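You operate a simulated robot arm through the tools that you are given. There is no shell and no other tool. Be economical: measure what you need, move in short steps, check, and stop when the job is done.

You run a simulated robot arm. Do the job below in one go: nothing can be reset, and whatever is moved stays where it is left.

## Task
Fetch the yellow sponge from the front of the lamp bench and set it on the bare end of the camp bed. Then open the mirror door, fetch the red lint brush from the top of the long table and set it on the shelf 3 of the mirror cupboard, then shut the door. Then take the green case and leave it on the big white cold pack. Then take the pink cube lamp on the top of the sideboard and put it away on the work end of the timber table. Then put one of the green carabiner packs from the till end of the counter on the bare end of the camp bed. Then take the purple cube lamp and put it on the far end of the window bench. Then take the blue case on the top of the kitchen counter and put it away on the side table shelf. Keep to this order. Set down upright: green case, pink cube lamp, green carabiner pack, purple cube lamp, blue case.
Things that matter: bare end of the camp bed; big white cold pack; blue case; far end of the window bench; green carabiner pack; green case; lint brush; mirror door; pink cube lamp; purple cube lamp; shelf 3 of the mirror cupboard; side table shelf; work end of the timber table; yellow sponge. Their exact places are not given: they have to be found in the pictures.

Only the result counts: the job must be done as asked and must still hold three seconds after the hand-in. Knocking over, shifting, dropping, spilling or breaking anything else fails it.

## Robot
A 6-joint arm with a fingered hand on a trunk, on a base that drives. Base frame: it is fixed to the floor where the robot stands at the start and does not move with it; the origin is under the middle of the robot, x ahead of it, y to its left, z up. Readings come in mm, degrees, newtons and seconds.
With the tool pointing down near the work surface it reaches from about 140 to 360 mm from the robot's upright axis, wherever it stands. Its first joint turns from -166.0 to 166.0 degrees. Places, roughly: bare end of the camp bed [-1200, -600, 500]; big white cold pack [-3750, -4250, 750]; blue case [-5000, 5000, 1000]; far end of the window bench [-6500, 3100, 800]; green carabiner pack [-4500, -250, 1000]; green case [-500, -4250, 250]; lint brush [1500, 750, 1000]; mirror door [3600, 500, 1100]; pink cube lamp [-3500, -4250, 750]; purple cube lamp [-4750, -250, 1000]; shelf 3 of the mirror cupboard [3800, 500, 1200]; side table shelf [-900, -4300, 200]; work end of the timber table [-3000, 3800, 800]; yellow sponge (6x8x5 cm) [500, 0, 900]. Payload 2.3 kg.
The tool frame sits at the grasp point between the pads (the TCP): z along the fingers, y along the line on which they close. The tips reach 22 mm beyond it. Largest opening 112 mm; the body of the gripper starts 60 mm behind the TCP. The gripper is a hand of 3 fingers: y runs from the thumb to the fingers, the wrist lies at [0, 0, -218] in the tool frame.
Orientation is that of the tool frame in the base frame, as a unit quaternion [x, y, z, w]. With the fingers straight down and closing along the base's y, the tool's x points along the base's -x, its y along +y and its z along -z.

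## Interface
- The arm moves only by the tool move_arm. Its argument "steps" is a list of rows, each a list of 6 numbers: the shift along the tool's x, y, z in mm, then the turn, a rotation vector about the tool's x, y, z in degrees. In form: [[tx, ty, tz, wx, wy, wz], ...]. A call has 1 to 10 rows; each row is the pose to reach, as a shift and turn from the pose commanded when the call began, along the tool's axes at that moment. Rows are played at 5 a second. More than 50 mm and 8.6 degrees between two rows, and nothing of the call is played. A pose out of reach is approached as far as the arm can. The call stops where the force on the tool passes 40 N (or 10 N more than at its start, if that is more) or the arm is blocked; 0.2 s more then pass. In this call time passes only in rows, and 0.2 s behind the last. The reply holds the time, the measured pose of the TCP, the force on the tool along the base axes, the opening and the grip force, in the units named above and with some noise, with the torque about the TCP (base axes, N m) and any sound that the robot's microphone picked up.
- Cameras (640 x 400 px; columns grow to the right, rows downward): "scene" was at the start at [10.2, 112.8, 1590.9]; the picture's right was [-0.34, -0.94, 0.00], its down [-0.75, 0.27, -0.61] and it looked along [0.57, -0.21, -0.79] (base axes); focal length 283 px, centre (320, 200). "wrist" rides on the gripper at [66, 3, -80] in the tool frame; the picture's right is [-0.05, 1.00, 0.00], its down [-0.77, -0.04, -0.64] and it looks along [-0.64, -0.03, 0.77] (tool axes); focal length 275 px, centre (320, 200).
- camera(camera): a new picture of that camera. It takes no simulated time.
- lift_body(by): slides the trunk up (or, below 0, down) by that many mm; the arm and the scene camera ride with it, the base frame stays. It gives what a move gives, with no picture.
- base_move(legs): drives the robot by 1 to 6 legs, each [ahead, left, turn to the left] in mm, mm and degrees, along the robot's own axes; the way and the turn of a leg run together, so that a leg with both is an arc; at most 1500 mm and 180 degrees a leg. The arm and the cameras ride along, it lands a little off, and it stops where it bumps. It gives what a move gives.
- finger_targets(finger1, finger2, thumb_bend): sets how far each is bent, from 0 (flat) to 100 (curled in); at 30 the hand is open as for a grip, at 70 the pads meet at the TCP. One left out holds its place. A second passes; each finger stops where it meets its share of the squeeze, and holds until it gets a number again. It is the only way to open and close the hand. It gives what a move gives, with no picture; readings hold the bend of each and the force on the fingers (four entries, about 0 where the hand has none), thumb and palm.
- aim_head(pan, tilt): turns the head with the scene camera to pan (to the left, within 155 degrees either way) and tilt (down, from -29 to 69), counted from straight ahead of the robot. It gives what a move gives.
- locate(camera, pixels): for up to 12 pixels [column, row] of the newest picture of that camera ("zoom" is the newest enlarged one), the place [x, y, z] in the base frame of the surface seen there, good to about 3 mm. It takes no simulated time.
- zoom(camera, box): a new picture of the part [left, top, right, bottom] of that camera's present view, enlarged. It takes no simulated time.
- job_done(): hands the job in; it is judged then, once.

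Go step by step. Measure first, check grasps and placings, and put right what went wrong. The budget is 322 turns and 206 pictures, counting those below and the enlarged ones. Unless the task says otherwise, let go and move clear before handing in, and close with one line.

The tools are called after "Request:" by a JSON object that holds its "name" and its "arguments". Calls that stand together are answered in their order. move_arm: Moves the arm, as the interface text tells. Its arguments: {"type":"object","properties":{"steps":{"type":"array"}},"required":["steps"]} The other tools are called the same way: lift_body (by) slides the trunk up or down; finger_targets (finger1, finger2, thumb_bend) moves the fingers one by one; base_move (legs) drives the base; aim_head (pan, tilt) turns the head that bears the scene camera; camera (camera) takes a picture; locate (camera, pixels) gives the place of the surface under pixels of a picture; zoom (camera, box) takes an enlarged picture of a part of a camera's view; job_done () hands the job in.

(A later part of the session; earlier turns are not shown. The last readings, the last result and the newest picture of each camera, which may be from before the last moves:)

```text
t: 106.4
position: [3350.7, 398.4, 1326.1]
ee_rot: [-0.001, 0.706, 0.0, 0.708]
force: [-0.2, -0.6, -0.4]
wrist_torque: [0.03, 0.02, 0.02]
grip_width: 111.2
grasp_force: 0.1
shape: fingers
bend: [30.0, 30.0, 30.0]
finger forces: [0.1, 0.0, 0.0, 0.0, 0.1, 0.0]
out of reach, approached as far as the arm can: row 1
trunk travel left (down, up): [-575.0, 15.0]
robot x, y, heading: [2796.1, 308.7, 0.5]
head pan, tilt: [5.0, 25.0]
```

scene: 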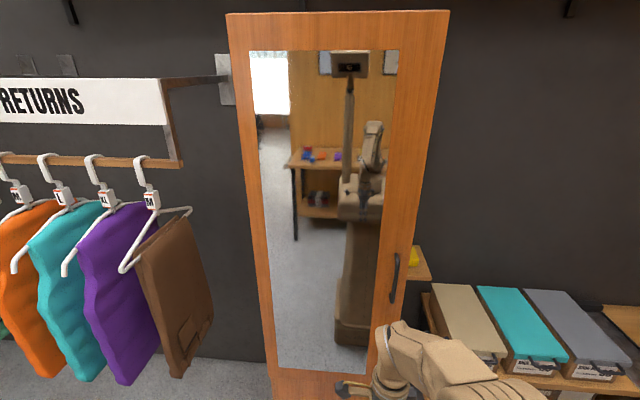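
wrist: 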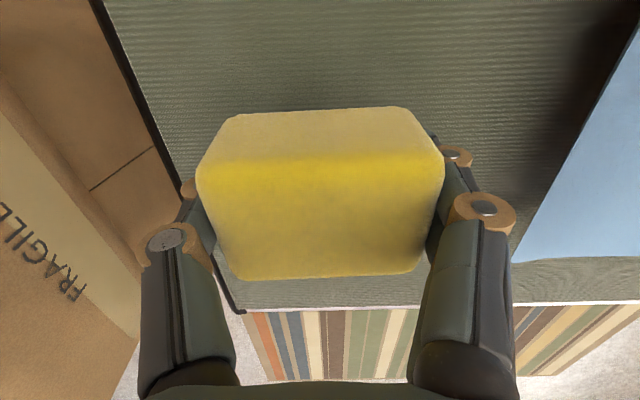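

Close to reach limits, so I retract a little, lower and centre the hand, then look with the wrist camera.

Request:
{"name": "move_arm", "arguments": {"steps": [[30, -20, -15, 0, 0, 0], [60, -45, -30, 0, 0, 0], [90, -70, -45, 0, 0, 0], [125, -95, -60, 0, 0, 0]]}}

Request:
{"name": "lift_body", "arguments": {"by": -105}}

Request:
{"name": "camera", "arguments": {"camera": "wrist"}}

```text
t: 107.4
position: [3298.1, 409.9, 1289.0]
ee_rot: [0.005, 0.711, -0.005, 0.703]
force: [-0.1, -0.1, -0.2]
wrist_torque: [0.0, 0.0, -0.03]
grip_width: 111.3
grasp_force: 0.1
shape: fingers
bend: [30.0, 30.0, 30.0]
finger forces: [0.0, 0.0, 0.0, 0.0, 0.1, 0.0]
out of reach, approached as far as the arm can: row 1, 2, 3, 4
trunk travel left (down, up): [-575.0, 15.0]
robot x, y, heading: [2796.7, 308.7, 0.7]
head pan, tilt: [5.0, 25.0]
```

```text
t: 108.8
position: [3297.4, 411.4, 1183.7]
ee_rot: [0.006, 0.712, -0.006, 0.703]
force: [-0.2, 0.2, -0.5]
wrist_torque: [0.0, -0.03, 0.01]
grip_width: 111.5
grasp_force: 0.0
shape: fingers
bend: [30.0, 30.0, 30.0]
finger forces: [0.0, 0.0, 0.1, 0.0, 0.1, 0.0]
trunk travel left (down, up): [-470.0, 120.0]
robot x, y, heading: [2795.6, 306.3, 0.5]
head pan, tilt: [5.0, 25.0]
```

```text
178 pictures are left
```

wrist: 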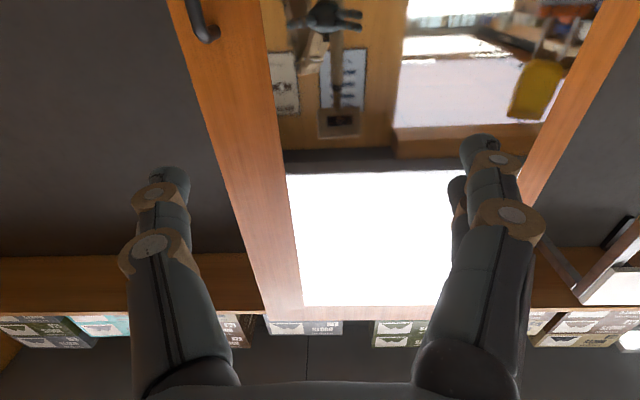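

The solver hits a limit near this extension. I look at the arm's configuration.

Request:
{"name": "aim_head", "arguments": {"pan": 0, "tilt": 60}}

Request:
{"name": "camera", "arguments": {"camera": "scene"}}

Request:
{"name": "move_arm", "arguments": {"steps": [[20, 0, -40, 0, 0, 0], [40, 0, -80, 0, 0, 0], [60, 0, -110, 0, 0, 0]]}}

Request:
{"name": "camera", "arguments": {"camera": "scene"}}

```text
t: 109.8
position: [3298.7, 409.8, 1185.5]
ee_rot: [0.005, 0.711, -0.005, 0.703]
force: [-0.3, -0.7, 1.1]
wrist_torque: [-0.02, 0.0, -0.02]
grip_width: 111.4
grasp_force: 0.1
shape: fingers
bend: [30.0, 30.0, 30.0]
finger forces: [0.0, 0.0, 0.0, 0.1, 0.0, 0.0]
trunk travel left (down, up): [-470.0, 120.0]
robot x, y, heading: [2795.8, 304.3, 0.6]
head pan, tilt: [0.0, 60.0]
```

```text
177 pictures are left
```

scene: 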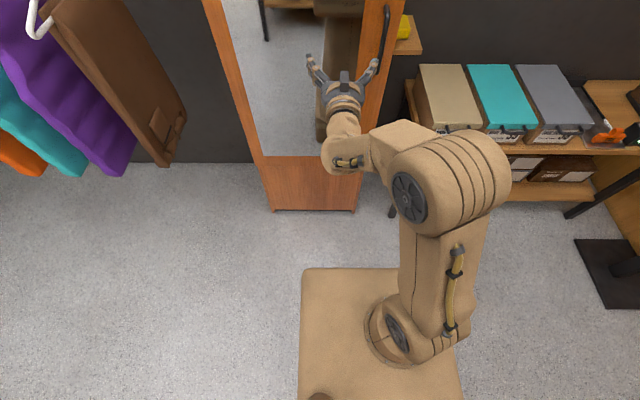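

```text
t: 110.6
position: [3211.1, 428.0, 1125.1]
ee_rot: [0.006, 0.712, -0.008, 0.702]
force: [0.0, -0.6, 0.4]
wrist_torque: [0.01, -0.03, 0.03]
grip_width: 111.1
grasp_force: 0.0
shape: fingers
bend: [30.0, 30.0, 30.0]
finger forces: [0.2, 0.0, 0.0, 0.0, 0.0, 0.0]
out of reach, approached as far as the arm can: row 2, 3
trunk travel left (down, up): [-470.0, 120.0]
robot x, y, heading: [2797.5, 309.7, 0.2]
head pan, tilt: [0.0, 60.0]
```

```text
176 pictures are left
```

scene: 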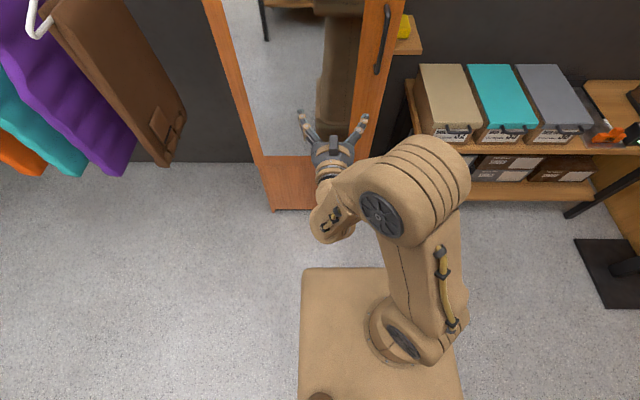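

The arm has UR-like offsets: with the tool pointing ahead it needs to sit some 100–160 mm left of the robot's axis. I shift the base right 170 mm so the handle lies there, and test the arm's commanded pose.

Request:
{"name": "base_move", "arguments": {"legs": [[0, -170, 0]]}}

Request:
{"name": "move_arm", "arguments": {"steps": [[0, 30, 0, 0, 0, 0]]}}

```text
t: 112.1
position: [3212.9, 254.5, 1125.0]
ee_rot: [0.007, 0.712, -0.006, 0.702]
force: [0.3, -0.7, 0.2]
wrist_torque: [0.03, 0.01, 0.05]
grip_width: 111.3
grasp_force: 0.0
shape: fingers
bend: [30.0, 30.0, 30.0]
finger forces: [0.0, 0.0, 0.0, 0.0, 0.1, 0.0]
trunk travel left (down, up): [-470.0, 120.0]
robot x, y, heading: [2797.0, 136.8, 0.4]
head pan, tilt: [0.0, 60.0]
```

```text
t: 112.5
position: [3212.7, 285.0, 1124.9]
ee_rot: [0.006, 0.712, -0.007, 0.702]
force: [0.7, -0.2, 0.4]
wrist_torque: [-0.01, 0.0, -0.02]
grip_width: 111.4
grasp_force: 0.0
shape: fingers
bend: [30.0, 30.0, 30.0]
finger forces: [0.0, 0.0, 0.0, 0.0, 0.0, 0.1]
trunk travel left (down, up): [-470.0, 120.0]
robot x, y, heading: [2799.3, 135.7, 0.6]
head pan, tilt: [0.0, 60.0]
```

That worked. Now I drive 200 mm ahead, lower to handle mid-height, and look.

Request:
{"name": "base_move", "arguments": {"legs": [[200, 0, 0]]}}

Request:
{"name": "move_arm", "arguments": {"steps": [[30, 4, 0, 0, 0, 0]]}}

Request:
{"name": "camera", "arguments": {"camera": "wrist"}}

Request:
{"name": "camera", "arguments": {"camera": "scene"}}

```text
t: 114.1
position: [3412.0, 286.7, 1124.8]
ee_rot: [0.006, 0.712, -0.006, 0.702]
force: [0.1, 0.3, 0.0]
wrist_torque: [0.0, 0.05, 0.0]
grip_width: 111.6
grasp_force: 0.1
shape: fingers
bend: [30.0, 30.0, 30.0]
finger forces: [0.1, 0.0, 0.0, 0.0, 0.0, 0.0]
trunk travel left (down, up): [-470.0, 120.0]
robot x, y, heading: [2999.8, 136.1, 0.6]
head pan, tilt: [0.0, 60.0]
```

```text
t: 114.5
position: [3411.4, 292.3, 1093.7]
ee_rot: [0.006, 0.712, -0.007, 0.702]
force: [-0.2, 0.2, -0.4]
wrist_torque: [0.0, 0.0, 0.01]
grip_width: 111.6
grasp_force: 0.0
shape: fingers
bend: [30.0, 30.0, 30.0]
finger forces: [0.1, 0.0, 0.1, 0.0, 0.1, 0.0]
trunk travel left (down, up): [-470.0, 120.0]
robot x, y, heading: [2999.5, 135.9, 0.5]
head pan, tilt: [0.0, 60.0]
```

```text
175 pictures are left
```

wrist: 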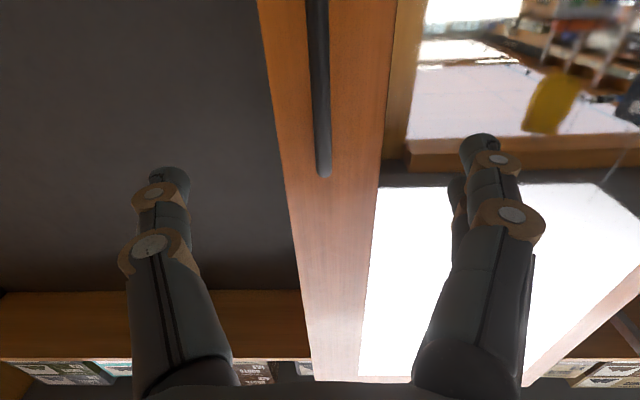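

```text
174 pictures are left
```

scene: 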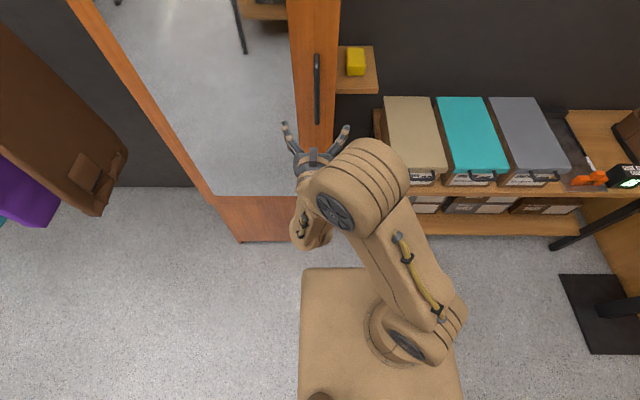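

The handle sits centred at column ~320 between the fingers. I check its distance.

Request:
{"name": "locate", "arguments": {"camera": "wrist", "pixels": [[318, 20], [319, 80], [322, 140], [322, 168], [340, 100], [290, 100]]}}

```text
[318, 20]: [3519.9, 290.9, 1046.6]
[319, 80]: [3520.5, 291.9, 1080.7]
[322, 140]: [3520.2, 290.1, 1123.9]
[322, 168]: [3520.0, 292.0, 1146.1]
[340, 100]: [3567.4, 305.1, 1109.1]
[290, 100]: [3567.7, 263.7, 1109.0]
```

Bar front is x=3520, y≈291. I advance 112 mm and close on it.

Request:
{"name": "move_arm", "arguments": {"steps": [[0, 0, 40, 0, 0, 0], [0, 0, 80, 0, 0, 0], [0, 0, 112, 0, 0, 0]]}}

Request:
{"name": "finger_targets", "arguments": {"finger1": 68, "finger2": 68, "thumb_bend": 68}}

Request:
{"name": "camera", "arguments": {"camera": "wrist"}}

```text
t: 115.3
position: [3525.4, 293.9, 1096.3]
ee_rot: [0.008, 0.714, -0.008, 0.701]
force: [0.0, 0.1, -0.3]
wrist_torque: [-0.01, -0.01, 0.01]
grip_width: 111.5
grasp_force: 0.1
shape: fingers
bend: [30.0, 30.0, 30.0]
finger forces: [0.0, 0.0, 0.0, 0.0, 0.1, 0.0]
out of reach, approached as far as the arm can: row 2, 3
trunk travel left (down, up): [-470.0, 120.0]
robot x, y, heading: [2995.6, 140.6, 0.5]
head pan, tilt: [0.0, 60.0]
```

```text
t: 116.3
position: [3525.3, 293.4, 1096.4]
ee_rot: [0.008, 0.713, -0.008, 0.701]
force: [-0.6, -1.3, 0.0]
wrist_torque: [0.01, 0.02, 0.0]
grip_width: 8.5
grasp_force: 1.1
shape: fingers
bend: [68.0, 68.0, 67.0]
finger forces: [0.0, 0.0, 0.1, 0.0, 1.4, 0.0]
trunk travel left (down, up): [-470.0, 120.0]
robot x, y, heading: [2997.6, 139.9, 0.6]
head pan, tilt: [0.0, 60.0]
```

```text
173 pictures are left
```

wrist: 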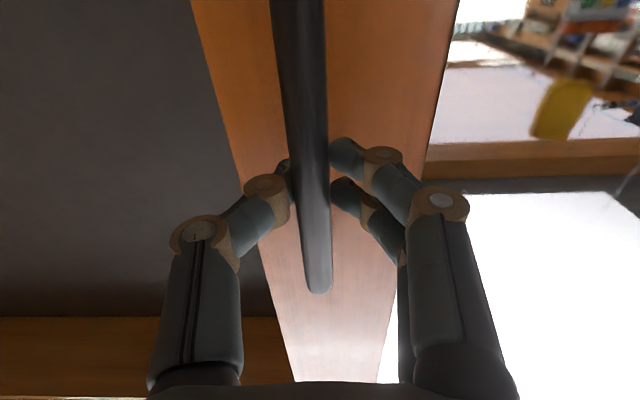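

The hand encloses the bar but is loose; I squeeze further.

Request:
{"name": "finger_targets", "arguments": {"finger1": 80, "finger2": 80, "thumb_bend": 75}}

```text
t: 117.3
position: [3525.7, 293.6, 1096.2]
ee_rot: [0.008, 0.713, -0.008, 0.701]
force: [2.3, 0.3, -0.1]
wrist_torque: [0.04, 0.02, 0.03]
grip_width: 0.0
grasp_force: 1.6
shape: fingers
bend: [78.0, 78.0, 72.0]
finger forces: [3.7, 0.0, 0.1, 0.0, 0.4, 0.1]
trunk travel left (down, up): [-470.0, 120.0]
robot x, y, heading: [2997.4, 136.7, 0.6]
head pan, tilt: [0.0, 60.0]
```

The fingers have curled behind the bar. I pull along the door's arc (hinge near y≈740), turning the hand along.

Request:
{"name": "move_arm", "arguments": {"steps": [[0, 1, -19, 2.5, 0, 0], [0, 6, -38.6, 5, 0, 0], [0, 10, -58, 7.5, 0, 0], [0, 15, -77, 10, 0, 0]]}}

Request:
{"name": "camera", "arguments": {"camera": "scene"}}

```text
t: 118.3
position: [3446.7, 311.0, 1098.4]
ee_rot: [0.068, 0.709, -0.069, 0.699]
force: [-7.5, 0.0, -0.3]
wrist_torque: [-0.02, -0.03, -0.05]
grip_width: 0.0
grasp_force: 7.0
shape: fingers
bend: [78.0, 78.0, 73.0]
finger forces: [0.1, 0.0, 0.0, 0.0, 14.1, 0.1]
trunk travel left (down, up): [-470.0, 120.0]
robot x, y, heading: [3001.7, 135.8, 0.6]
head pan, tilt: [0.0, 60.0]
```

```text
172 pictures are left
```

scene: 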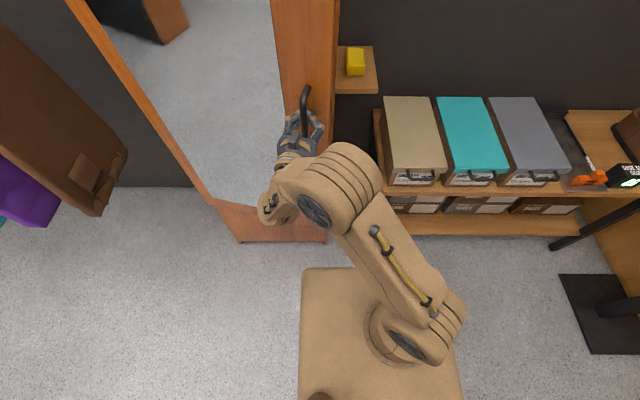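

The door follows. I repeat the same arc step.

Request:
{"name": "move_arm", "arguments": {"steps": [[0, 1, -19, 2.5, 0, 0], [0, 6, -38.6, 5, 0, 0], [0, 10, -58, 7.5, 0, 0], [0, 15, -77, 10, 0, 0]]}}

Request:
{"name": "camera", "arguments": {"camera": "scene"}}

```text
t: 119.3
position: [3373.0, 340.2, 1097.6]
ee_rot: [0.128, 0.7, -0.13, 0.69]
force: [-2.9, 0.5, -0.3]
wrist_torque: [0.0, -0.02, 0.0]
grip_width: 0.1
grasp_force: 0.1
shape: fingers
bend: [78.0, 78.0, 73.0]
finger forces: [0.0, 0.0, 0.1, 0.0, 0.0, 0.1]
trunk travel left (down, up): [-470.0, 120.0]
robot x, y, heading: [2997.3, 136.7, 0.4]
head pan, tilt: [0.0, 60.0]
```

```text
171 pictures are left
```

scene: 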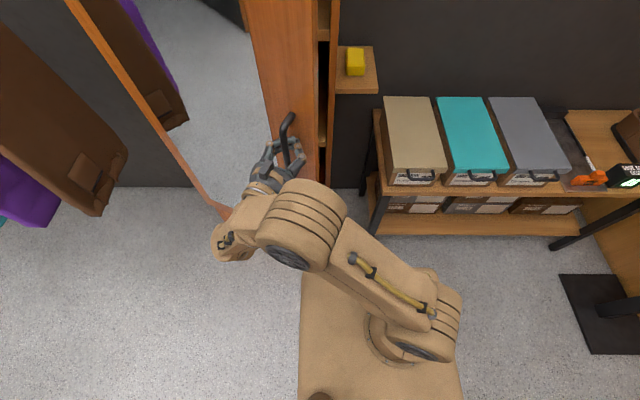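

Door is ~20° open. From here I carry the whole robot around the hinge: 10° legs of [−96, 108, −10].

Request:
{"name": "base_move", "arguments": {"legs": [[-96, 108, -10], [-96, 108, -10]]}}

Request:
{"name": "camera", "arguments": {"camera": "scene"}}

```text
t: 121.6
position: [3266.5, 439.9, 1099.3]
ee_rot: [0.248, 0.667, -0.247, 0.658]
force: [-7.4, -7.1, -2.3]
wrist_torque: [0.05, -0.01, 0.14]
grip_width: 0.1
grasp_force: 10.7
shape: fingers
bend: [78.0, 78.0, 73.0]
finger forces: [0.0, 0.1, 0.0, 0.0, 20.6, 0.0]
trunk travel left (down, up): [-470.0, 120.0]
robot x, y, heading: [2841.3, 382.1, -19.7]
head pan, tilt: [0.0, 60.0]
```

```text
170 pictures are left
```

scene: 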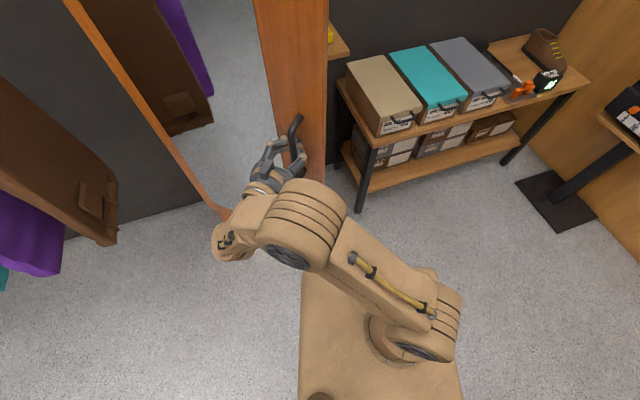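

Door ~40° open with moderate force. I continue.

Request:
{"name": "base_move", "arguments": {"legs": [[-100, 104, -10], [-96, 108, -10]]}}

Request:
{"name": "base_move", "arguments": {"legs": [[-96, 108, -10], [-96, 108, -10]]}}

Request:
{"name": "camera", "arguments": {"camera": "scene"}}

```text
t: 123.9
position: [3188.2, 561.9, 1099.5]
ee_rot: [0.363, 0.613, -0.356, 0.605]
force: [-23.6, -7.9, 0.6]
wrist_torque: [-0.06, -0.04, 0.45]
grip_width: 0.1
grasp_force: 25.1
shape: fingers
bend: [80.0, 80.0, 73.0]
finger forces: [0.1, 0.1, 0.2, 0.1, 50.7, 0.1]
trunk travel left (down, up): [-470.0, 120.0]
robot x, y, heading: [2777.7, 645.7, -38.8]
head pan, tilt: [0.0, 60.0]
stopped in leg 2: the force on the tool passed its limit at 41 N (the readings are from after the stop); the commanded pose is now the measured one
```

```text
t: 125.1
position: [3171.5, 607.7, 1100.2]
ee_rot: [0.402, 0.588, -0.395, 0.58]
force: [-29.2, -5.6, -2.4]
wrist_torque: [0.04, -0.03, 0.41]
grip_width: 0.0
grasp_force: 29.7
shape: fingers
bend: [80.0, 80.0, 74.0]
finger forces: [0.0, 0.0, 0.0, 0.1, 58.7, 0.0]
trunk travel left (down, up): [-470.0, 120.0]
robot x, y, heading: [2775.7, 739.2, -45.6]
head pan, tilt: [0.0, 60.0]
stopped in leg 1: the force on the tool passed its limit at 41 N (the readings are from after the stop); the commanded pose is now the measured one
```

```text
169 pictures are left
```

scene: 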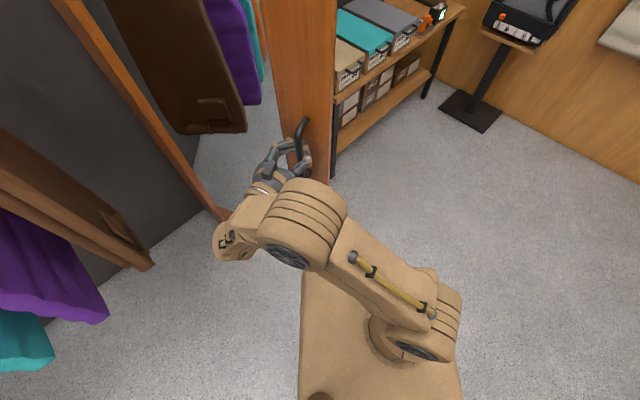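

Door is ~65° open; the hand has drifted toward the hinge. I ease outward, then do another arc.

Request:
{"name": "move_arm", "arguments": {"steps": [[0, -12, -5, 0, 0, 0], [0, -23, -10, 0, 0, 0]]}}

Request:
{"name": "base_move", "arguments": {"legs": [[-100, 104, -10], [-100, 104, -10]]}}

Request:
{"name": "camera", "arguments": {"camera": "scene"}}

```text
t: 125.7
position: [3154.9, 608.9, 1096.8]
ee_rot: [0.397, 0.593, -0.393, 0.581]
force: [-0.1, 0.3, 1.0]
wrist_torque: [-0.02, -0.01, -0.02]
grip_width: 0.1
grasp_force: 0.1
shape: fingers
bend: [79.0, 79.0, 71.0]
finger forces: [0.0, 0.0, 0.0, 0.0, 0.0, 0.0]
trunk travel left (down, up): [-470.0, 120.0]
robot x, y, heading: [2782.1, 740.8, -45.3]
head pan, tilt: [0.0, 60.0]
```

```text
t: 128.0
position: [3144.5, 768.2, 1097.0]
ee_rot: [0.495, 0.512, -0.49, 0.503]
force: [-4.6, 0.4, -0.5]
wrist_torque: [0.03, -0.03, 0.08]
grip_width: 0.0
grasp_force: 7.4
shape: fingers
bend: [79.0, 80.0, 72.0]
finger forces: [0.0, 0.0, 0.0, 0.0, 13.9, 0.1]
trunk travel left (down, up): [-470.0, 120.0]
robot x, y, heading: [2833.9, 1022.9, -65.4]
head pan, tilt: [0.0, 60.0]
```

```text
168 pictures are left
```

scene: 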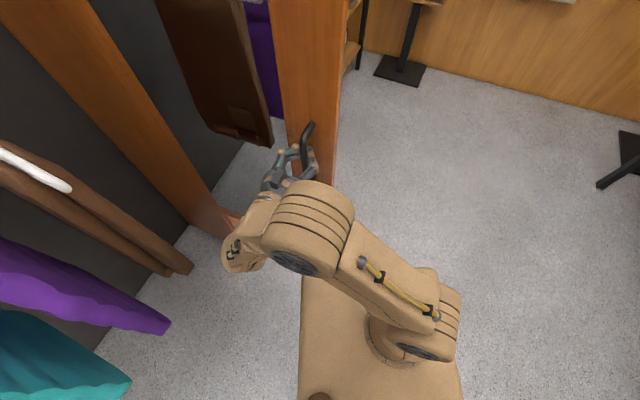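

The door stands near 90° open. I measure its edge, then release.

Request:
{"name": "locate", "arguments": {"camera": "scene", "pixels": [[330, 170], [345, 30], [215, 200], [310, 130], [120, 90], [240, 140], [190, 270], [150, 300]]}}

Request:
{"name": "finger_targets", "arguments": {"finger1": 30, "finger2": 30, "thumb_bend": 30}}

Request:
{"name": "camera", "arguments": {"camera": "wrist"}}

```text
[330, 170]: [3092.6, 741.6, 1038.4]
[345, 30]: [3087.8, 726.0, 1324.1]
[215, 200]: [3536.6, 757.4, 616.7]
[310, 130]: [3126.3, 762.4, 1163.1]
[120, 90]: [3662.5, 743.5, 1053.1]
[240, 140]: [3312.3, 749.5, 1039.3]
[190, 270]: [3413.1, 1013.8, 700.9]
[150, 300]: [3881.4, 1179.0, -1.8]
```

```text
t: 128.9
position: [3145.5, 767.3, 1097.3]
ee_rot: [0.495, 0.514, -0.489, 0.503]
force: [0.0, 0.5, 0.7]
wrist_torque: [-0.01, 0.0, -0.02]
grip_width: 111.4
grasp_force: 0.1
shape: fingers
bend: [30.0, 30.0, 30.0]
finger forces: [0.0, 0.0, 0.0, 0.1, 0.0, 0.1]
trunk travel left (down, up): [-470.0, 120.0]
robot x, y, heading: [2837.3, 1022.4, -65.4]
head pan, tilt: [0.0, 60.0]
```

```text
167 pictures are left
```

wrist: 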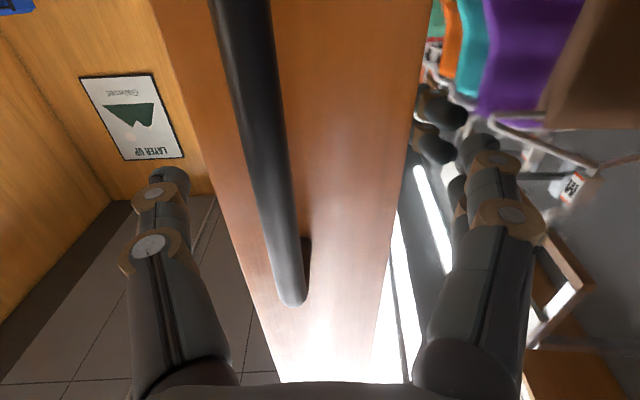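

Door 90° open and released. I withdraw the hand straight back (+y) and then back the base away.

Request:
{"name": "move_arm", "arguments": {"steps": [[0, 0, -40, 0, 0, 0], [0, 0, -80, 0, 0, 0], [0, 0, -100, 0, 0, 0]]}}

Request:
{"name": "base_move", "arguments": {"legs": [[-400, -100, 0]]}}

Request:
{"name": "aim_head", "arguments": {"pan": 20, "tilt": 35}}

Request:
{"name": "camera", "arguments": {"camera": "scene"}}

```text
t: 129.8
position: [3143.6, 867.9, 1098.3]
ee_rot: [0.493, 0.515, -0.488, 0.504]
force: [0.3, 0.5, -0.1]
wrist_torque: [-0.02, -0.02, 0.02]
grip_width: 111.2
grasp_force: 0.2
shape: fingers
bend: [30.0, 30.0, 30.0]
finger forces: [0.1, 0.0, 0.0, 0.1, 0.1, 0.0]
trunk travel left (down, up): [-470.0, 120.0]
robot x, y, heading: [2836.9, 1023.5, -65.4]
head pan, tilt: [0.0, 60.0]
```

```text
t: 132.3
position: [2888.7, 1186.9, 1099.0]
ee_rot: [0.496, 0.512, -0.49, 0.502]
force: [-0.7, 0.4, 0.3]
wrist_torque: [-0.02, 0.0, -0.03]
grip_width: 111.4
grasp_force: 0.0
shape: fingers
bend: [30.0, 30.0, 30.0]
finger forces: [0.0, 0.0, 0.1, 0.0, 0.1, 0.0]
trunk travel left (down, up): [-470.0, 120.0]
robot x, y, heading: [2581.9, 1340.8, -65.7]
head pan, tilt: [0.0, 60.0]
```

```text
t: 133.2
position: [2888.0, 1186.8, 1098.2]
ee_rot: [0.496, 0.513, -0.49, 0.501]
force: [0.0, 0.0, -0.2]
wrist_torque: [-0.01, -0.02, -0.04]
grip_width: 111.1
grasp_force: 0.1
shape: fingers
bend: [30.0, 30.0, 30.0]
finger forces: [0.0, 0.0, 0.0, 0.1, 0.0, 0.1]
trunk travel left (down, up): [-470.0, 120.0]
robot x, y, heading: [2583.1, 1341.6, -65.6]
head pan, tilt: [20.0, 35.0]
```

```text
166 pictures are left
```

scene: 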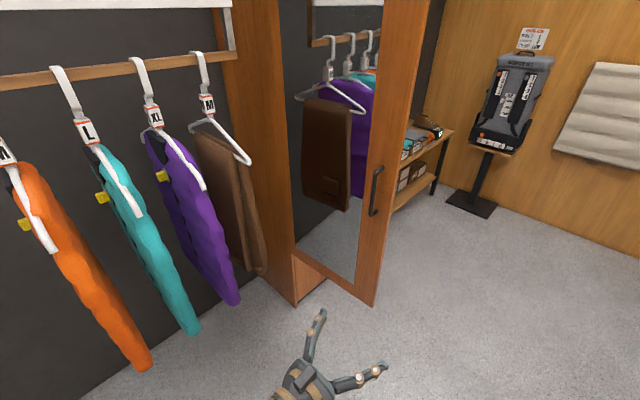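

Now I look at the long table.

Request:
{"name": "aim_head", "arguments": {"pan": -85, "tilt": 35}}

Request:
{"name": "camera", "arguments": {"camera": "scene"}}

```text
t: 135.0
position: [2890.6, 1186.3, 1098.8]
ee_rot: [0.495, 0.512, -0.49, 0.502]
force: [0.2, 0.1, -0.7]
wrist_torque: [0.03, -0.03, -0.02]
grip_width: 111.2
grasp_force: 0.0
shape: fingers
bend: [30.0, 30.0, 30.0]
finger forces: [0.1, 0.0, 0.0, 0.0, 0.1, 0.0]
trunk travel left (down, up): [-470.0, 120.0]
robot x, y, heading: [2581.0, 1337.8, -65.7]
head pan, tilt: [-85.0, 35.0]
```

```text
165 pictures are left
```

scene: 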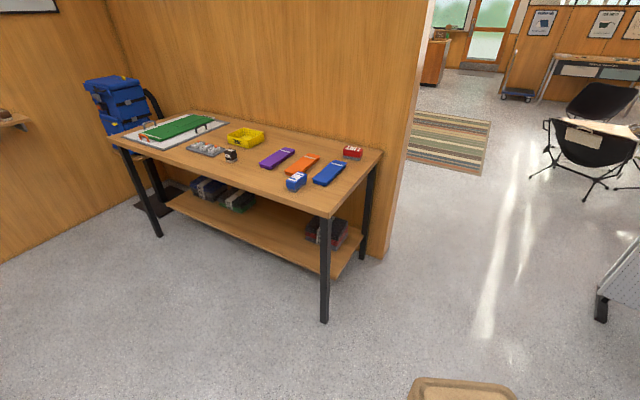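

Request:
{"name": "zoom", "arguments": {"camera": "scene", "box": [250, 130, 390, 220]}}

Request:
{"name": "locate", "arguments": {"camera": "scene", "pixels": [[352, 148], [353, 156], [345, 148], [361, 152], [326, 215], [382, 152], [125, 140], [360, 170], [340, 145], [330, 170], [325, 320], [295, 180]]}}

```text
4.44 times, centred on (320, 175) of scene
```

zoom: 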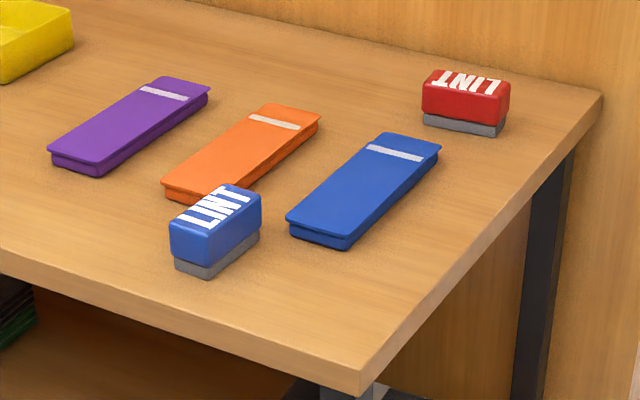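

```text
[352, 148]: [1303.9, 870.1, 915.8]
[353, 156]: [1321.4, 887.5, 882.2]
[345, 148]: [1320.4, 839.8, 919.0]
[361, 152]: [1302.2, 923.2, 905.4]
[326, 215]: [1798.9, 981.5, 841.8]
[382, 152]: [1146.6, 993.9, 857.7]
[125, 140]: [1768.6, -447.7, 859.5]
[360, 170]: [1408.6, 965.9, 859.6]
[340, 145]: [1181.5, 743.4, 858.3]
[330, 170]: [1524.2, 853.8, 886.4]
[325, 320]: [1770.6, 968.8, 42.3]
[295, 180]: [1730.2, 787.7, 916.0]
```

The red brush sits at x 1275–1321, y 835–920, z 858–918 near the table's end (y≈993). Before fetching it I look into the opened cupboard to learn shelf heights.

Request:
{"name": "base_move", "arguments": {"legs": [[400, -500, 0]]}}

Request:
{"name": "aim_head", "arguments": {"pan": 55, "tilt": 15}}

Request:
{"name": "camera", "arguments": {"camera": "scene"}}

Request:
{"name": "zoom", "arguments": {"camera": "scene", "box": [260, 60, 440, 300]}}

```text
t: 138.6
position: [2595.2, 612.3, 1096.9]
ee_rot: [0.495, 0.514, -0.489, 0.503]
force: [-0.6, 0.9, 1.0]
wrist_torque: [0.04, -0.01, -0.02]
grip_width: 111.5
grasp_force: 0.1
shape: fingers
bend: [30.0, 30.0, 30.0]
finger forces: [0.1, 0.0, 0.1, 0.1, 0.0, 0.0]
trunk travel left (down, up): [-470.0, 120.0]
robot x, y, heading: [2289.5, 766.1, -65.4]
head pan, tilt: [-85.0, 35.0]
```

```text
t: 140.8
position: [2596.2, 611.3, 1098.1]
ee_rot: [0.495, 0.513, -0.489, 0.503]
force: [1.3, -0.4, -0.1]
wrist_torque: [-0.04, 0.0, 0.02]
grip_width: 111.2
grasp_force: 0.1
shape: fingers
bend: [30.0, 30.0, 30.0]
finger forces: [0.0, 0.0, 0.1, 0.0, 0.0, 0.0]
trunk travel left (down, up): [-470.0, 120.0]
robot x, y, heading: [2286.2, 764.7, -65.3]
head pan, tilt: [55.0, 15.0]
```

```text
163 pictures are left
```

scene: 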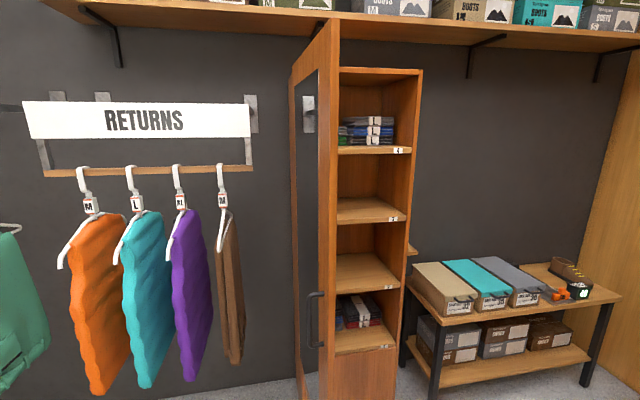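

```text
1.67 times, centred on (350, 180) of scene
```

zoom: 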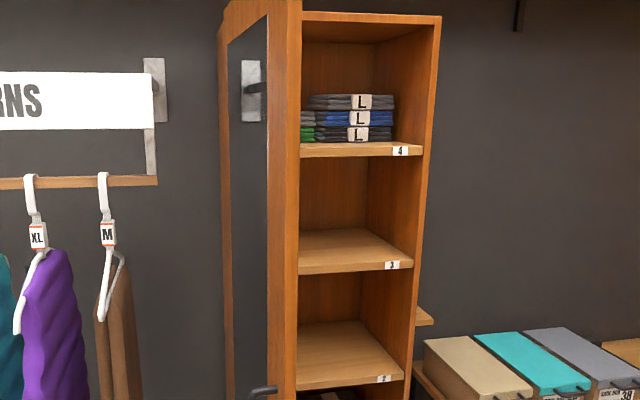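

Shelf 3 (labelled) is empty, second from top. I measure it and the opening.

Request:
{"name": "locate", "arguments": {"camera": "zoom", "pixels": [[350, 263], [350, 245], [340, 153], [412, 250], [300, 255], [360, 232], [390, 265], [430, 200], [365, 200], [340, 380], [285, 250], [420, 100]]}}

```text
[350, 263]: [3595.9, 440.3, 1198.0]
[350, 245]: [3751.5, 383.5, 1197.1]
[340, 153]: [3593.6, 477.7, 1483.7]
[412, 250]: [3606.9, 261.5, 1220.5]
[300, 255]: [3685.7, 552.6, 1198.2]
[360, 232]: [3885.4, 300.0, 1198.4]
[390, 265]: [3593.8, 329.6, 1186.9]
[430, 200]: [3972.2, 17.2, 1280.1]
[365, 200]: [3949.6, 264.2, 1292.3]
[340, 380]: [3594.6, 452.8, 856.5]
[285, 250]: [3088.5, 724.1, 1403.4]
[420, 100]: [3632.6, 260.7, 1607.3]
```

Shelf 3's top is z≈1198, front edge x≈3594, y 262–735, with ~270 mm clearance. A 45° downward pitch will suit both pick and place. I drive to the table's end, facing −y.

Request:
{"name": "base_move", "arguments": {"legs": [[0, 0, -24.6], [-740, 0, 0], [0, -920, 0]]}}

Request:
{"name": "move_arm", "arguments": {"steps": [[0, 30.3, -2.1, -8, 0, 0], [0, 60.1, -8.4, -16, 0, 0], [0, 85.2, -17.3, -23, 0, 0]]}}

Request:
{"name": "move_arm", "arguments": {"steps": [[32.2, 0, -2.4, 0, 8.5, 0], [63.7, 0, -9.5, 0, 17, 0], [93.8, 0, -21.2, 0, 25.5, 0], [121.9, 0, -37.3, 0, 34, 0], [147.3, 0, -57.3, 0, 42.5, 0], [154.1, 0, -63.9, 0, 45, 0]]}}

```text
t: 150.6
position: [1577.0, 1249.1, 1097.9]
ee_rot: [0.593, 0.395, -0.586, 0.386]
force: [-0.4, -0.9, -0.3]
wrist_torque: [0.0, 0.0, -0.03]
grip_width: 110.9
grasp_force: 0.0
shape: fingers
bend: [30.0, 30.0, 30.0]
finger forces: [0.0, 0.1, 0.0, 0.0, 0.0, 0.1]
trunk travel left (down, up): [-470.0, 120.0]
robot x, y, heading: [1364.0, 1518.6, -90.1]
head pan, tilt: [55.0, 15.0]
```

```text
t: 151.4
position: [1662.5, 1231.5, 1098.1]
ee_rot: [0.505, 0.504, -0.495, 0.496]
force: [0.0, -0.5, -0.3]
wrist_torque: [0.03, 0.0, 0.0]
grip_width: 111.7
grasp_force: 0.1
shape: fingers
bend: [30.0, 30.0, 30.0]
finger forces: [0.1, 0.0, 0.1, 0.1, 0.0, 0.0]
trunk travel left (down, up): [-470.0, 120.0]
robot x, y, heading: [1362.3, 1516.7, -90.1]
head pan, tilt: [55.0, 15.0]
```

```text
t: 152.8
position: [1662.4, 1298.7, 944.6]
ee_rot: [0.656, 0.655, -0.264, 0.265]
force: [-0.6, -0.7, 0.6]
wrist_torque: [0.01, 0.0, 0.02]
grip_width: 111.4
grasp_force: 0.0
shape: fingers
bend: [30.0, 30.0, 30.0]
finger forces: [0.0, 0.1, 0.0, 0.0, 0.0, 0.0]
trunk travel left (down, up): [-470.0, 120.0]
robot x, y, heading: [1364.7, 1516.9, -90.2]
head pan, tilt: [55.0, 15.0]
```

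Pitch 45° reached. I swing the hand right along a curve to lie over the brush's x while extending ahead.

Request:
{"name": "move_arm", "arguments": {"steps": [[-26.9, -23, 26.9, 0, 0, 0], [-53.7, -46, 53.7, 0, 0, 0], [-77.8, -75, 77.8, 0, 0, 0], [-100.4, -110, 100.4, 0, 0, 0], [-117.4, -150, 117.4, 0, 0, 0], [-129.4, -193, 129.4, 0, 0, 0], [-137.2, -238, 137.2, 0, 0, 0], [-137.2, -283, 137.2, 0, 0, 0], [-137.2, -323, 137.2, 0, 0, 0], [-137.2, -362, 137.2, 0, 0, 0]]}}

Request:
{"name": "aim_head", "arguments": {"pan": 0, "tilt": 45}}

Request:
{"name": "camera", "arguments": {"camera": "scene"}}

```text
t: 155.0
position: [1388.6, 1083.0, 985.8]
ee_rot: [0.659, 0.654, -0.269, 0.256]
force: [-1.1, 0.3, 0.8]
wrist_torque: [-0.02, 0.03, 0.02]
grip_width: 111.5
grasp_force: 0.0
shape: fingers
bend: [30.0, 30.0, 30.0]
finger forces: [0.1, 0.0, 0.1, 0.0, 0.1, 0.0]
out of reach, approached as far as the arm can: row 7, 8, 9, 10
trunk travel left (down, up): [-470.0, 120.0]
robot x, y, heading: [1363.9, 1514.0, -90.2]
head pan, tilt: [55.0, 15.0]
```

```text
t: 156.2
position: [1389.2, 1084.4, 984.7]
ee_rot: [0.66, 0.654, -0.268, 0.255]
force: [0.1, -1.0, 1.1]
wrist_torque: [0.02, -0.02, -0.02]
grip_width: 111.4
grasp_force: 0.0
shape: fingers
bend: [30.0, 30.0, 30.0]
finger forces: [0.0, 0.0, 0.1, 0.0, 0.0, 0.0]
trunk travel left (down, up): [-470.0, 120.0]
robot x, y, heading: [1359.1, 1517.0, -89.9]
head pan, tilt: [0.0, 45.0]
```

```text
161 pictures are left
```

scene: 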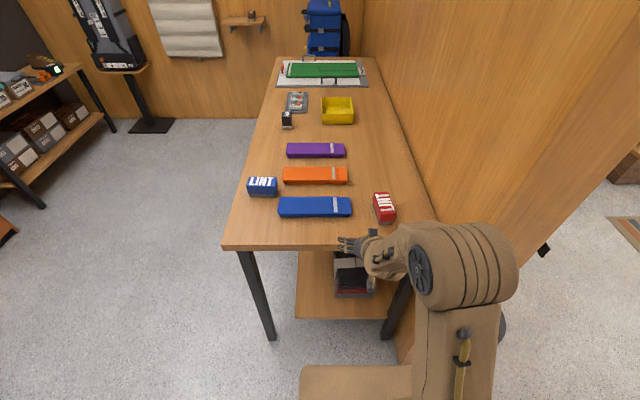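

The arm's right side is limited, so I shift the base 125 mm to the right instead, then re-centre and drive forward a bit.

Request:
{"name": "base_move", "arguments": {"legs": [[0, -125, 0]]}}

Request:
{"name": "move_arm", "arguments": {"steps": [[0, 30, 0, 0, 0, 0]]}}

Request:
{"name": "base_move", "arguments": {"legs": [[130, 0, 0]]}}

Request:
{"name": "camera", "arguments": {"camera": "scene"}}

Request:
{"name": "camera", "arguments": {"camera": "wrist"}}

```text
t: 157.5
position: [1263.7, 1086.1, 985.4]
ee_rot: [0.66, 0.654, -0.268, 0.256]
force: [-0.2, 0.1, -0.1]
wrist_torque: [0.0, 0.01, 0.04]
grip_width: 111.4
grasp_force: 0.0
shape: fingers
bend: [30.0, 30.0, 30.0]
finger forces: [0.0, 0.0, 0.1, 0.1, 0.1, 0.1]
trunk travel left (down, up): [-470.0, 120.0]
robot x, y, heading: [1239.7, 1518.1, -90.1]
head pan, tilt: [0.0, 45.0]
```

```text
t: 157.9
position: [1295.3, 1084.6, 983.9]
ee_rot: [0.66, 0.653, -0.269, 0.256]
force: [0.2, 0.5, 0.3]
wrist_torque: [-0.02, 0.02, -0.01]
grip_width: 111.3
grasp_force: 0.0
shape: fingers
bend: [30.0, 30.0, 30.0]
finger forces: [0.0, 0.0, 0.0, 0.0, 0.0, 0.0]
trunk travel left (down, up): [-470.0, 120.0]
robot x, y, heading: [1239.3, 1515.1, -90.1]
head pan, tilt: [0.0, 45.0]
```

```text
t: 159.2
position: [1295.4, 951.4, 983.7]
ee_rot: [0.66, 0.655, -0.267, 0.255]
force: [0.6, -0.2, 0.5]
wrist_torque: [0.01, 0.0, 0.0]
grip_width: 111.2
grasp_force: 0.1
shape: fingers
bend: [30.0, 30.0, 30.0]
finger forces: [0.0, 0.0, 0.1, 0.0, 0.0, 0.0]
trunk travel left (down, up): [-470.0, 120.0]
robot x, y, heading: [1236.1, 1383.9, -90.2]
head pan, tilt: [0.0, 45.0]
```

```text
160 pictures are left
```

scene: 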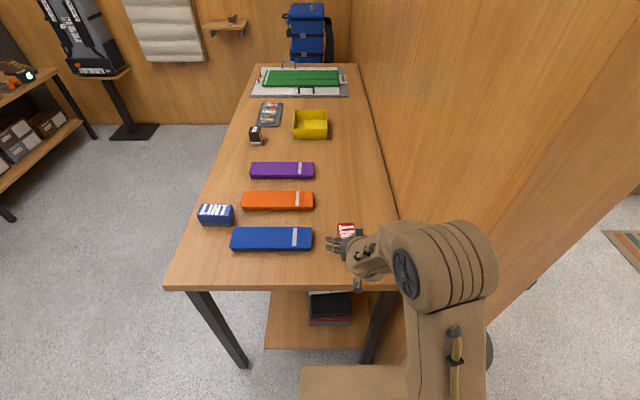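

```text
159 pictures are left
```

wrist: 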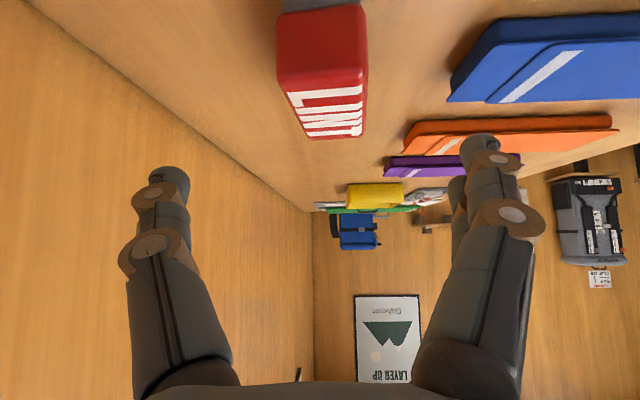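

The brush is ahead (322,70 in the wrist view). The forearm's right side is near the partition, so I measure both.

Request:
{"name": "locate", "arguments": {"camera": "scene", "pixels": [[405, 250], [430, 235], [385, 245], [400, 265], [380, 150], [400, 300], [370, 265], [470, 225]]}}

Request:
{"name": "locate", "arguments": {"camera": "wrist", "pixels": [[277, 45], [367, 45], [325, 85], [325, 138], [280, 85], [365, 110], [290, 18], [358, 18], [490, 100], [310, 120]]}}

```text
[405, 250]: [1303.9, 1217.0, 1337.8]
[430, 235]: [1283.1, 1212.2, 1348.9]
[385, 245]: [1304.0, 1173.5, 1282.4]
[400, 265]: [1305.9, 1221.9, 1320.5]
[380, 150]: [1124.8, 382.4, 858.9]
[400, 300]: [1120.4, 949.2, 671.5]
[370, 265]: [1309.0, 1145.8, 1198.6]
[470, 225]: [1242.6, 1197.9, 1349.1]
```

```text
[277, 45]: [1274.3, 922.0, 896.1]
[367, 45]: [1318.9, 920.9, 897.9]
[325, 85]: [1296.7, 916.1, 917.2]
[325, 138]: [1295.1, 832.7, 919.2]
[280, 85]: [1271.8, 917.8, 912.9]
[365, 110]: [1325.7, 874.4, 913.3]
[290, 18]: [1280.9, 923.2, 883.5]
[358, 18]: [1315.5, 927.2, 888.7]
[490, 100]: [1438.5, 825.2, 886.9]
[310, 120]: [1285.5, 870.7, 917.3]
```

There's ~60 mm between elbow and wall, fine. I advance: base 55, arm 20, then lower with the trunk.

Request:
{"name": "base_move", "arguments": {"legs": [[58, 0, 0]]}}

Request:
{"name": "move_arm", "arguments": {"steps": [[-12, 2, 12, 0, 0, 0]]}}

Request:
{"name": "lift_body", "arguments": {"by": -55}}

Request:
{"name": "camera", "arguments": {"camera": "wrist"}}

```text
t: 160.1
position: [1295.8, 893.9, 984.2]
ee_rot: [0.659, 0.655, -0.268, 0.255]
force: [0.8, -0.4, -0.1]
wrist_torque: [0.02, -0.01, -0.02]
grip_width: 111.4
grasp_force: 0.0
shape: fingers
bend: [30.0, 30.0, 30.0]
finger forces: [0.0, 0.0, 0.1, 0.0, 0.0, 0.0]
trunk travel left (down, up): [-470.0, 120.0]
robot x, y, heading: [1238.2, 1326.8, -90.1]
head pan, tilt: [0.0, 45.0]
```

```text
t: 160.5
position: [1296.9, 876.8, 983.9]
ee_rot: [0.66, 0.654, -0.268, 0.255]
force: [-0.2, -0.4, 0.6]
wrist_torque: [0.0, -0.01, -0.02]
grip_width: 111.6
grasp_force: 0.1
shape: fingers
bend: [30.0, 30.0, 30.0]
finger forces: [0.0, 0.0, 0.0, 0.1, 0.0, 0.0]
trunk travel left (down, up): [-470.0, 120.0]
robot x, y, heading: [1236.9, 1329.8, -90.1]
head pan, tilt: [0.0, 45.0]
```

```text
t: 161.5
position: [1297.9, 877.5, 929.2]
ee_rot: [0.659, 0.655, -0.267, 0.255]
force: [0.6, -0.5, -0.4]
wrist_torque: [0.01, -0.02, 0.02]
grip_width: 111.5
grasp_force: 0.0
shape: fingers
bend: [30.0, 30.0, 30.0]
finger forces: [0.0, 0.1, 0.0, 0.0, 0.1, 0.1]
trunk travel left (down, up): [-415.0, 175.0]
robot x, y, heading: [1239.7, 1329.4, -90.2]
head pan, tilt: [0.0, 45.0]
```

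```text
158 pictures are left
```

wrist: 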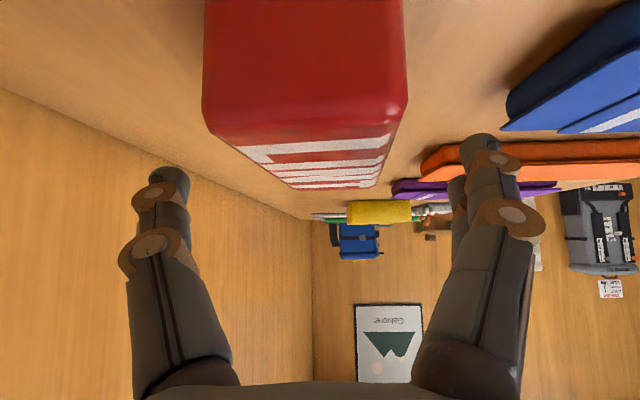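

Straddling well. Lower 34 mm more and grip.

Request:
{"name": "lift_body", "arguments": {"by": -34}}

Request:
{"name": "finger_targets", "arguments": {"finger1": 60, "finger2": 60, "thumb_bend": 60}}

```text
t: 162.3
position: [1296.9, 876.2, 894.3]
ee_rot: [0.659, 0.655, -0.267, 0.256]
force: [-0.4, 0.4, -0.1]
wrist_torque: [0.01, -0.03, 0.05]
grip_width: 111.4
grasp_force: 0.1
shape: fingers
bend: [30.0, 30.0, 30.0]
finger forces: [0.1, 0.0, 0.0, 0.0, 0.0, 0.0]
trunk travel left (down, up): [-381.0, 209.0]
robot x, y, heading: [1238.0, 1330.6, -90.3]
head pan, tilt: [0.0, 45.0]
```

```text
t: 163.3
position: [1297.8, 877.3, 896.2]
ee_rot: [0.66, 0.655, -0.268, 0.254]
force: [-0.3, 1.2, -0.1]
wrist_torque: [-0.01, 0.01, 0.0]
grip_width: 44.9
grasp_force: 7.2
shape: fingers
bend: [54.0, 53.0, 56.0]
finger forces: [3.2, 4.0, 0.0, 0.0, 7.4, 0.1]
trunk travel left (down, up): [-381.0, 209.0]
robot x, y, heading: [1241.0, 1325.8, -89.9]
head pan, tilt: [0.0, 45.0]
```

Request:
{"name": "finger_targets", "arguments": {"finger1": 70, "finger2": 70, "thumb_bend": 70}}

Request:
{"name": "lift_body", "arguments": {"by": 120}}

Request:
{"name": "camera", "arguments": {"camera": "wrist"}}

```text
t: 164.3
position: [1296.6, 877.5, 894.1]
ee_rot: [0.659, 0.655, -0.267, 0.255]
force: [0.0, -1.0, -0.2]
wrist_torque: [0.01, 0.01, 0.0]
grip_width: 43.0
grasp_force: 16.6
shape: fingers
bend: [55.0, 53.0, 61.0]
finger forces: [7.7, 8.6, 0.0, 0.0, 16.7, 0.0]
trunk travel left (down, up): [-381.0, 209.0]
robot x, y, heading: [1237.5, 1330.9, -90.1]
head pan, tilt: [0.0, 45.0]
```

```text
t: 165.8
position: [1296.6, 878.1, 1015.3]
ee_rot: [0.659, 0.655, -0.267, 0.255]
force: [-0.5, 0.2, -1.3]
wrist_torque: [0.0, 0.01, 0.0]
grip_width: 42.8
grasp_force: 16.6
shape: fingers
bend: [55.0, 53.0, 61.0]
finger forces: [7.6, 8.7, 0.0, 0.0, 16.7, 0.1]
trunk travel left (down, up): [-501.0, 89.0]
robot x, y, heading: [1237.4, 1332.0, -90.1]
head pan, tilt: [0.0, 45.0]
```

```text
157 pictures are left
```

wrist: 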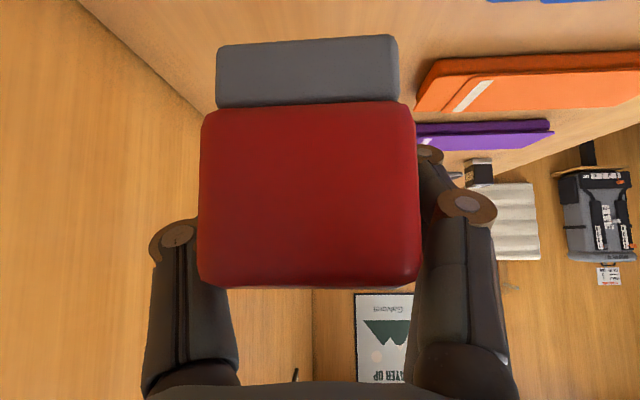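

Brush held upright, bottom 36 mm below the TCP. I back out, turn to face the cupboard and approach in safe legs, keeping short of the open door.

Request:
{"name": "base_move", "arguments": {"legs": [[-350, 0, 0], [0, 0, 90], [1160, 0, 0], [0, -1235, 0]]}}

Request:
{"name": "lift_body", "arguments": {"by": 89}}

Request:
{"name": "move_arm", "arguments": {"steps": [[-33, 0, -33, 0, 0, 0], [-66, 0, -66, 0, 0, 0], [-98, 0, -98, 0, 0, 0], [-110, 0, -110, 0, 0, 0]]}}

Request:
{"name": "aim_head", "arguments": {"pan": 0, "tilt": 30}}

Request:
{"name": "camera", "arguments": {"camera": "scene"}}

```text
t: 183.2
position: [2819.8, 492.9, 1015.3]
ee_rot: [0.009, 0.929, -0.012, 0.369]
force: [-0.1, -0.7, -1.2]
wrist_torque: [-0.03, 0.0, -0.01]
grip_width: 42.8
grasp_force: 16.7
shape: fingers
bend: [55.0, 53.0, 61.0]
finger forces: [7.7, 8.6, 0.1, 0.0, 16.6, 0.0]
trunk travel left (down, up): [-501.0, 89.0]
robot x, y, heading: [2366.7, 437.2, -1.0]
head pan, tilt: [0.0, 45.0]
```

```text
t: 184.5
position: [2819.9, 491.1, 1103.7]
ee_rot: [0.008, 0.929, -0.011, 0.37]
force: [0.0, 0.6, -0.5]
wrist_torque: [-0.01, 0.02, -0.01]
grip_width: 42.9
grasp_force: 16.4
shape: fingers
bend: [55.0, 53.0, 61.0]
finger forces: [7.7, 8.6, 0.0, 0.0, 16.5, 0.1]
trunk travel left (down, up): [-590.0, 0.0]
robot x, y, heading: [2368.0, 440.5, -0.9]
head pan, tilt: [0.0, 45.0]
```

```text
t: 185.5
position: [2824.5, 492.9, 1259.5]
ee_rot: [0.009, 0.929, -0.01, 0.369]
force: [1.0, 0.1, -0.1]
wrist_torque: [-0.02, 0.0, -0.04]
grip_width: 42.0
grasp_force: 15.4
shape: fingers
bend: [55.0, 53.0, 61.0]
finger forces: [7.5, 7.6, 0.0, 0.0, 15.5, 0.0]
trunk travel left (down, up): [-590.0, 0.0]
robot x, y, heading: [2364.8, 440.1, -0.5]
head pan, tilt: [0.0, 45.0]
```

```text
t: 186.2
position: [2824.5, 493.1, 1260.3]
ee_rot: [0.009, 0.929, -0.011, 0.37]
force: [0.1, -0.2, -0.6]
wrist_torque: [-0.02, -0.01, 0.01]
grip_width: 42.0
grasp_force: 16.2
shape: fingers
bend: [55.0, 53.0, 61.0]
finger forces: [7.6, 7.5, 0.0, 0.0, 15.6, 0.0]
trunk travel left (down, up): [-590.0, 0.0]
robot x, y, heading: [2366.7, 435.8, -0.8]
head pan, tilt: [0.0, 30.0]
```

```text
156 pictures are left
```

scene: 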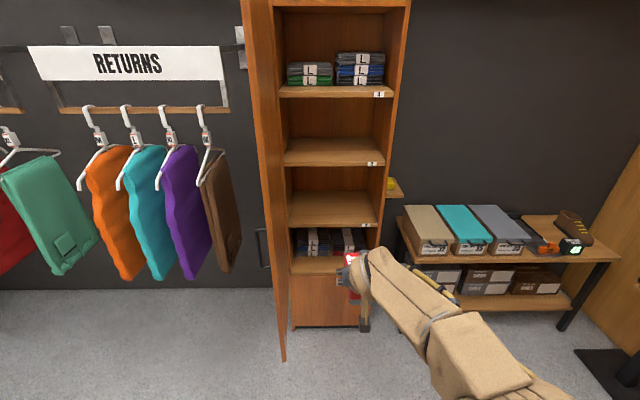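

All clear. I drive 700 mm toward the shelf and check.

Request:
{"name": "base_move", "arguments": {"legs": [[700, 0, 0.8]]}}

Request:
{"name": "camera", "arguments": {"camera": "scene"}}

Request:
{"name": "camera", "arguments": {"camera": "wrist"}}

```text
t: 190.1
position: [3523.7, 494.6, 1260.5]
ee_rot: [0.002, 0.929, -0.009, 0.37]
force: [-0.9, 0.8, -0.4]
wrist_torque: [-0.02, -0.01, 0.0]
grip_width: 42.3
grasp_force: 15.2
shape: fingers
bend: [55.0, 53.0, 61.0]
finger forces: [7.5, 7.6, 0.1, 0.0, 15.5, 0.0]
trunk travel left (down, up): [-590.0, 0.0]
robot x, y, heading: [3069.6, 435.4, 0.0]
head pan, tilt: [0.0, 30.0]
```

```text
155 pictures are left
```

scene: 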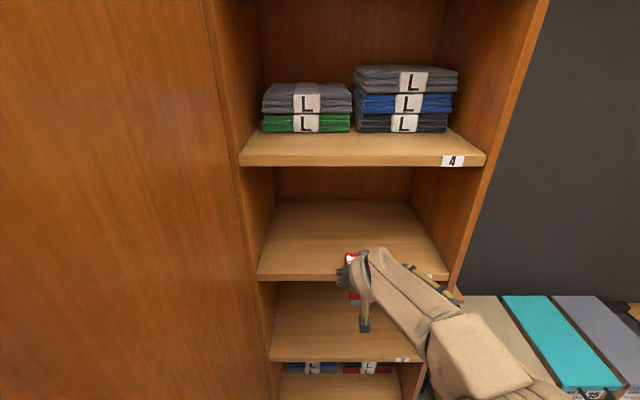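

```text
154 pictures are left
```

wrist: 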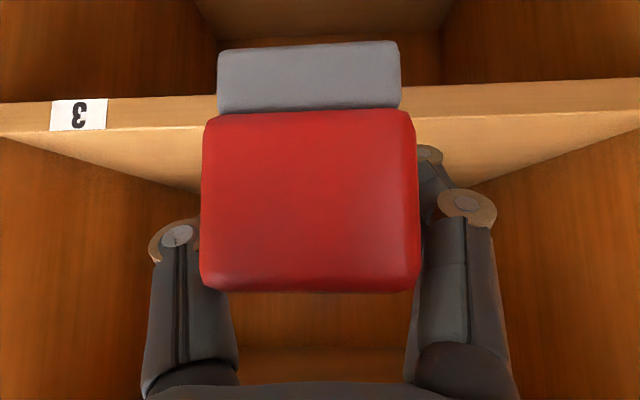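

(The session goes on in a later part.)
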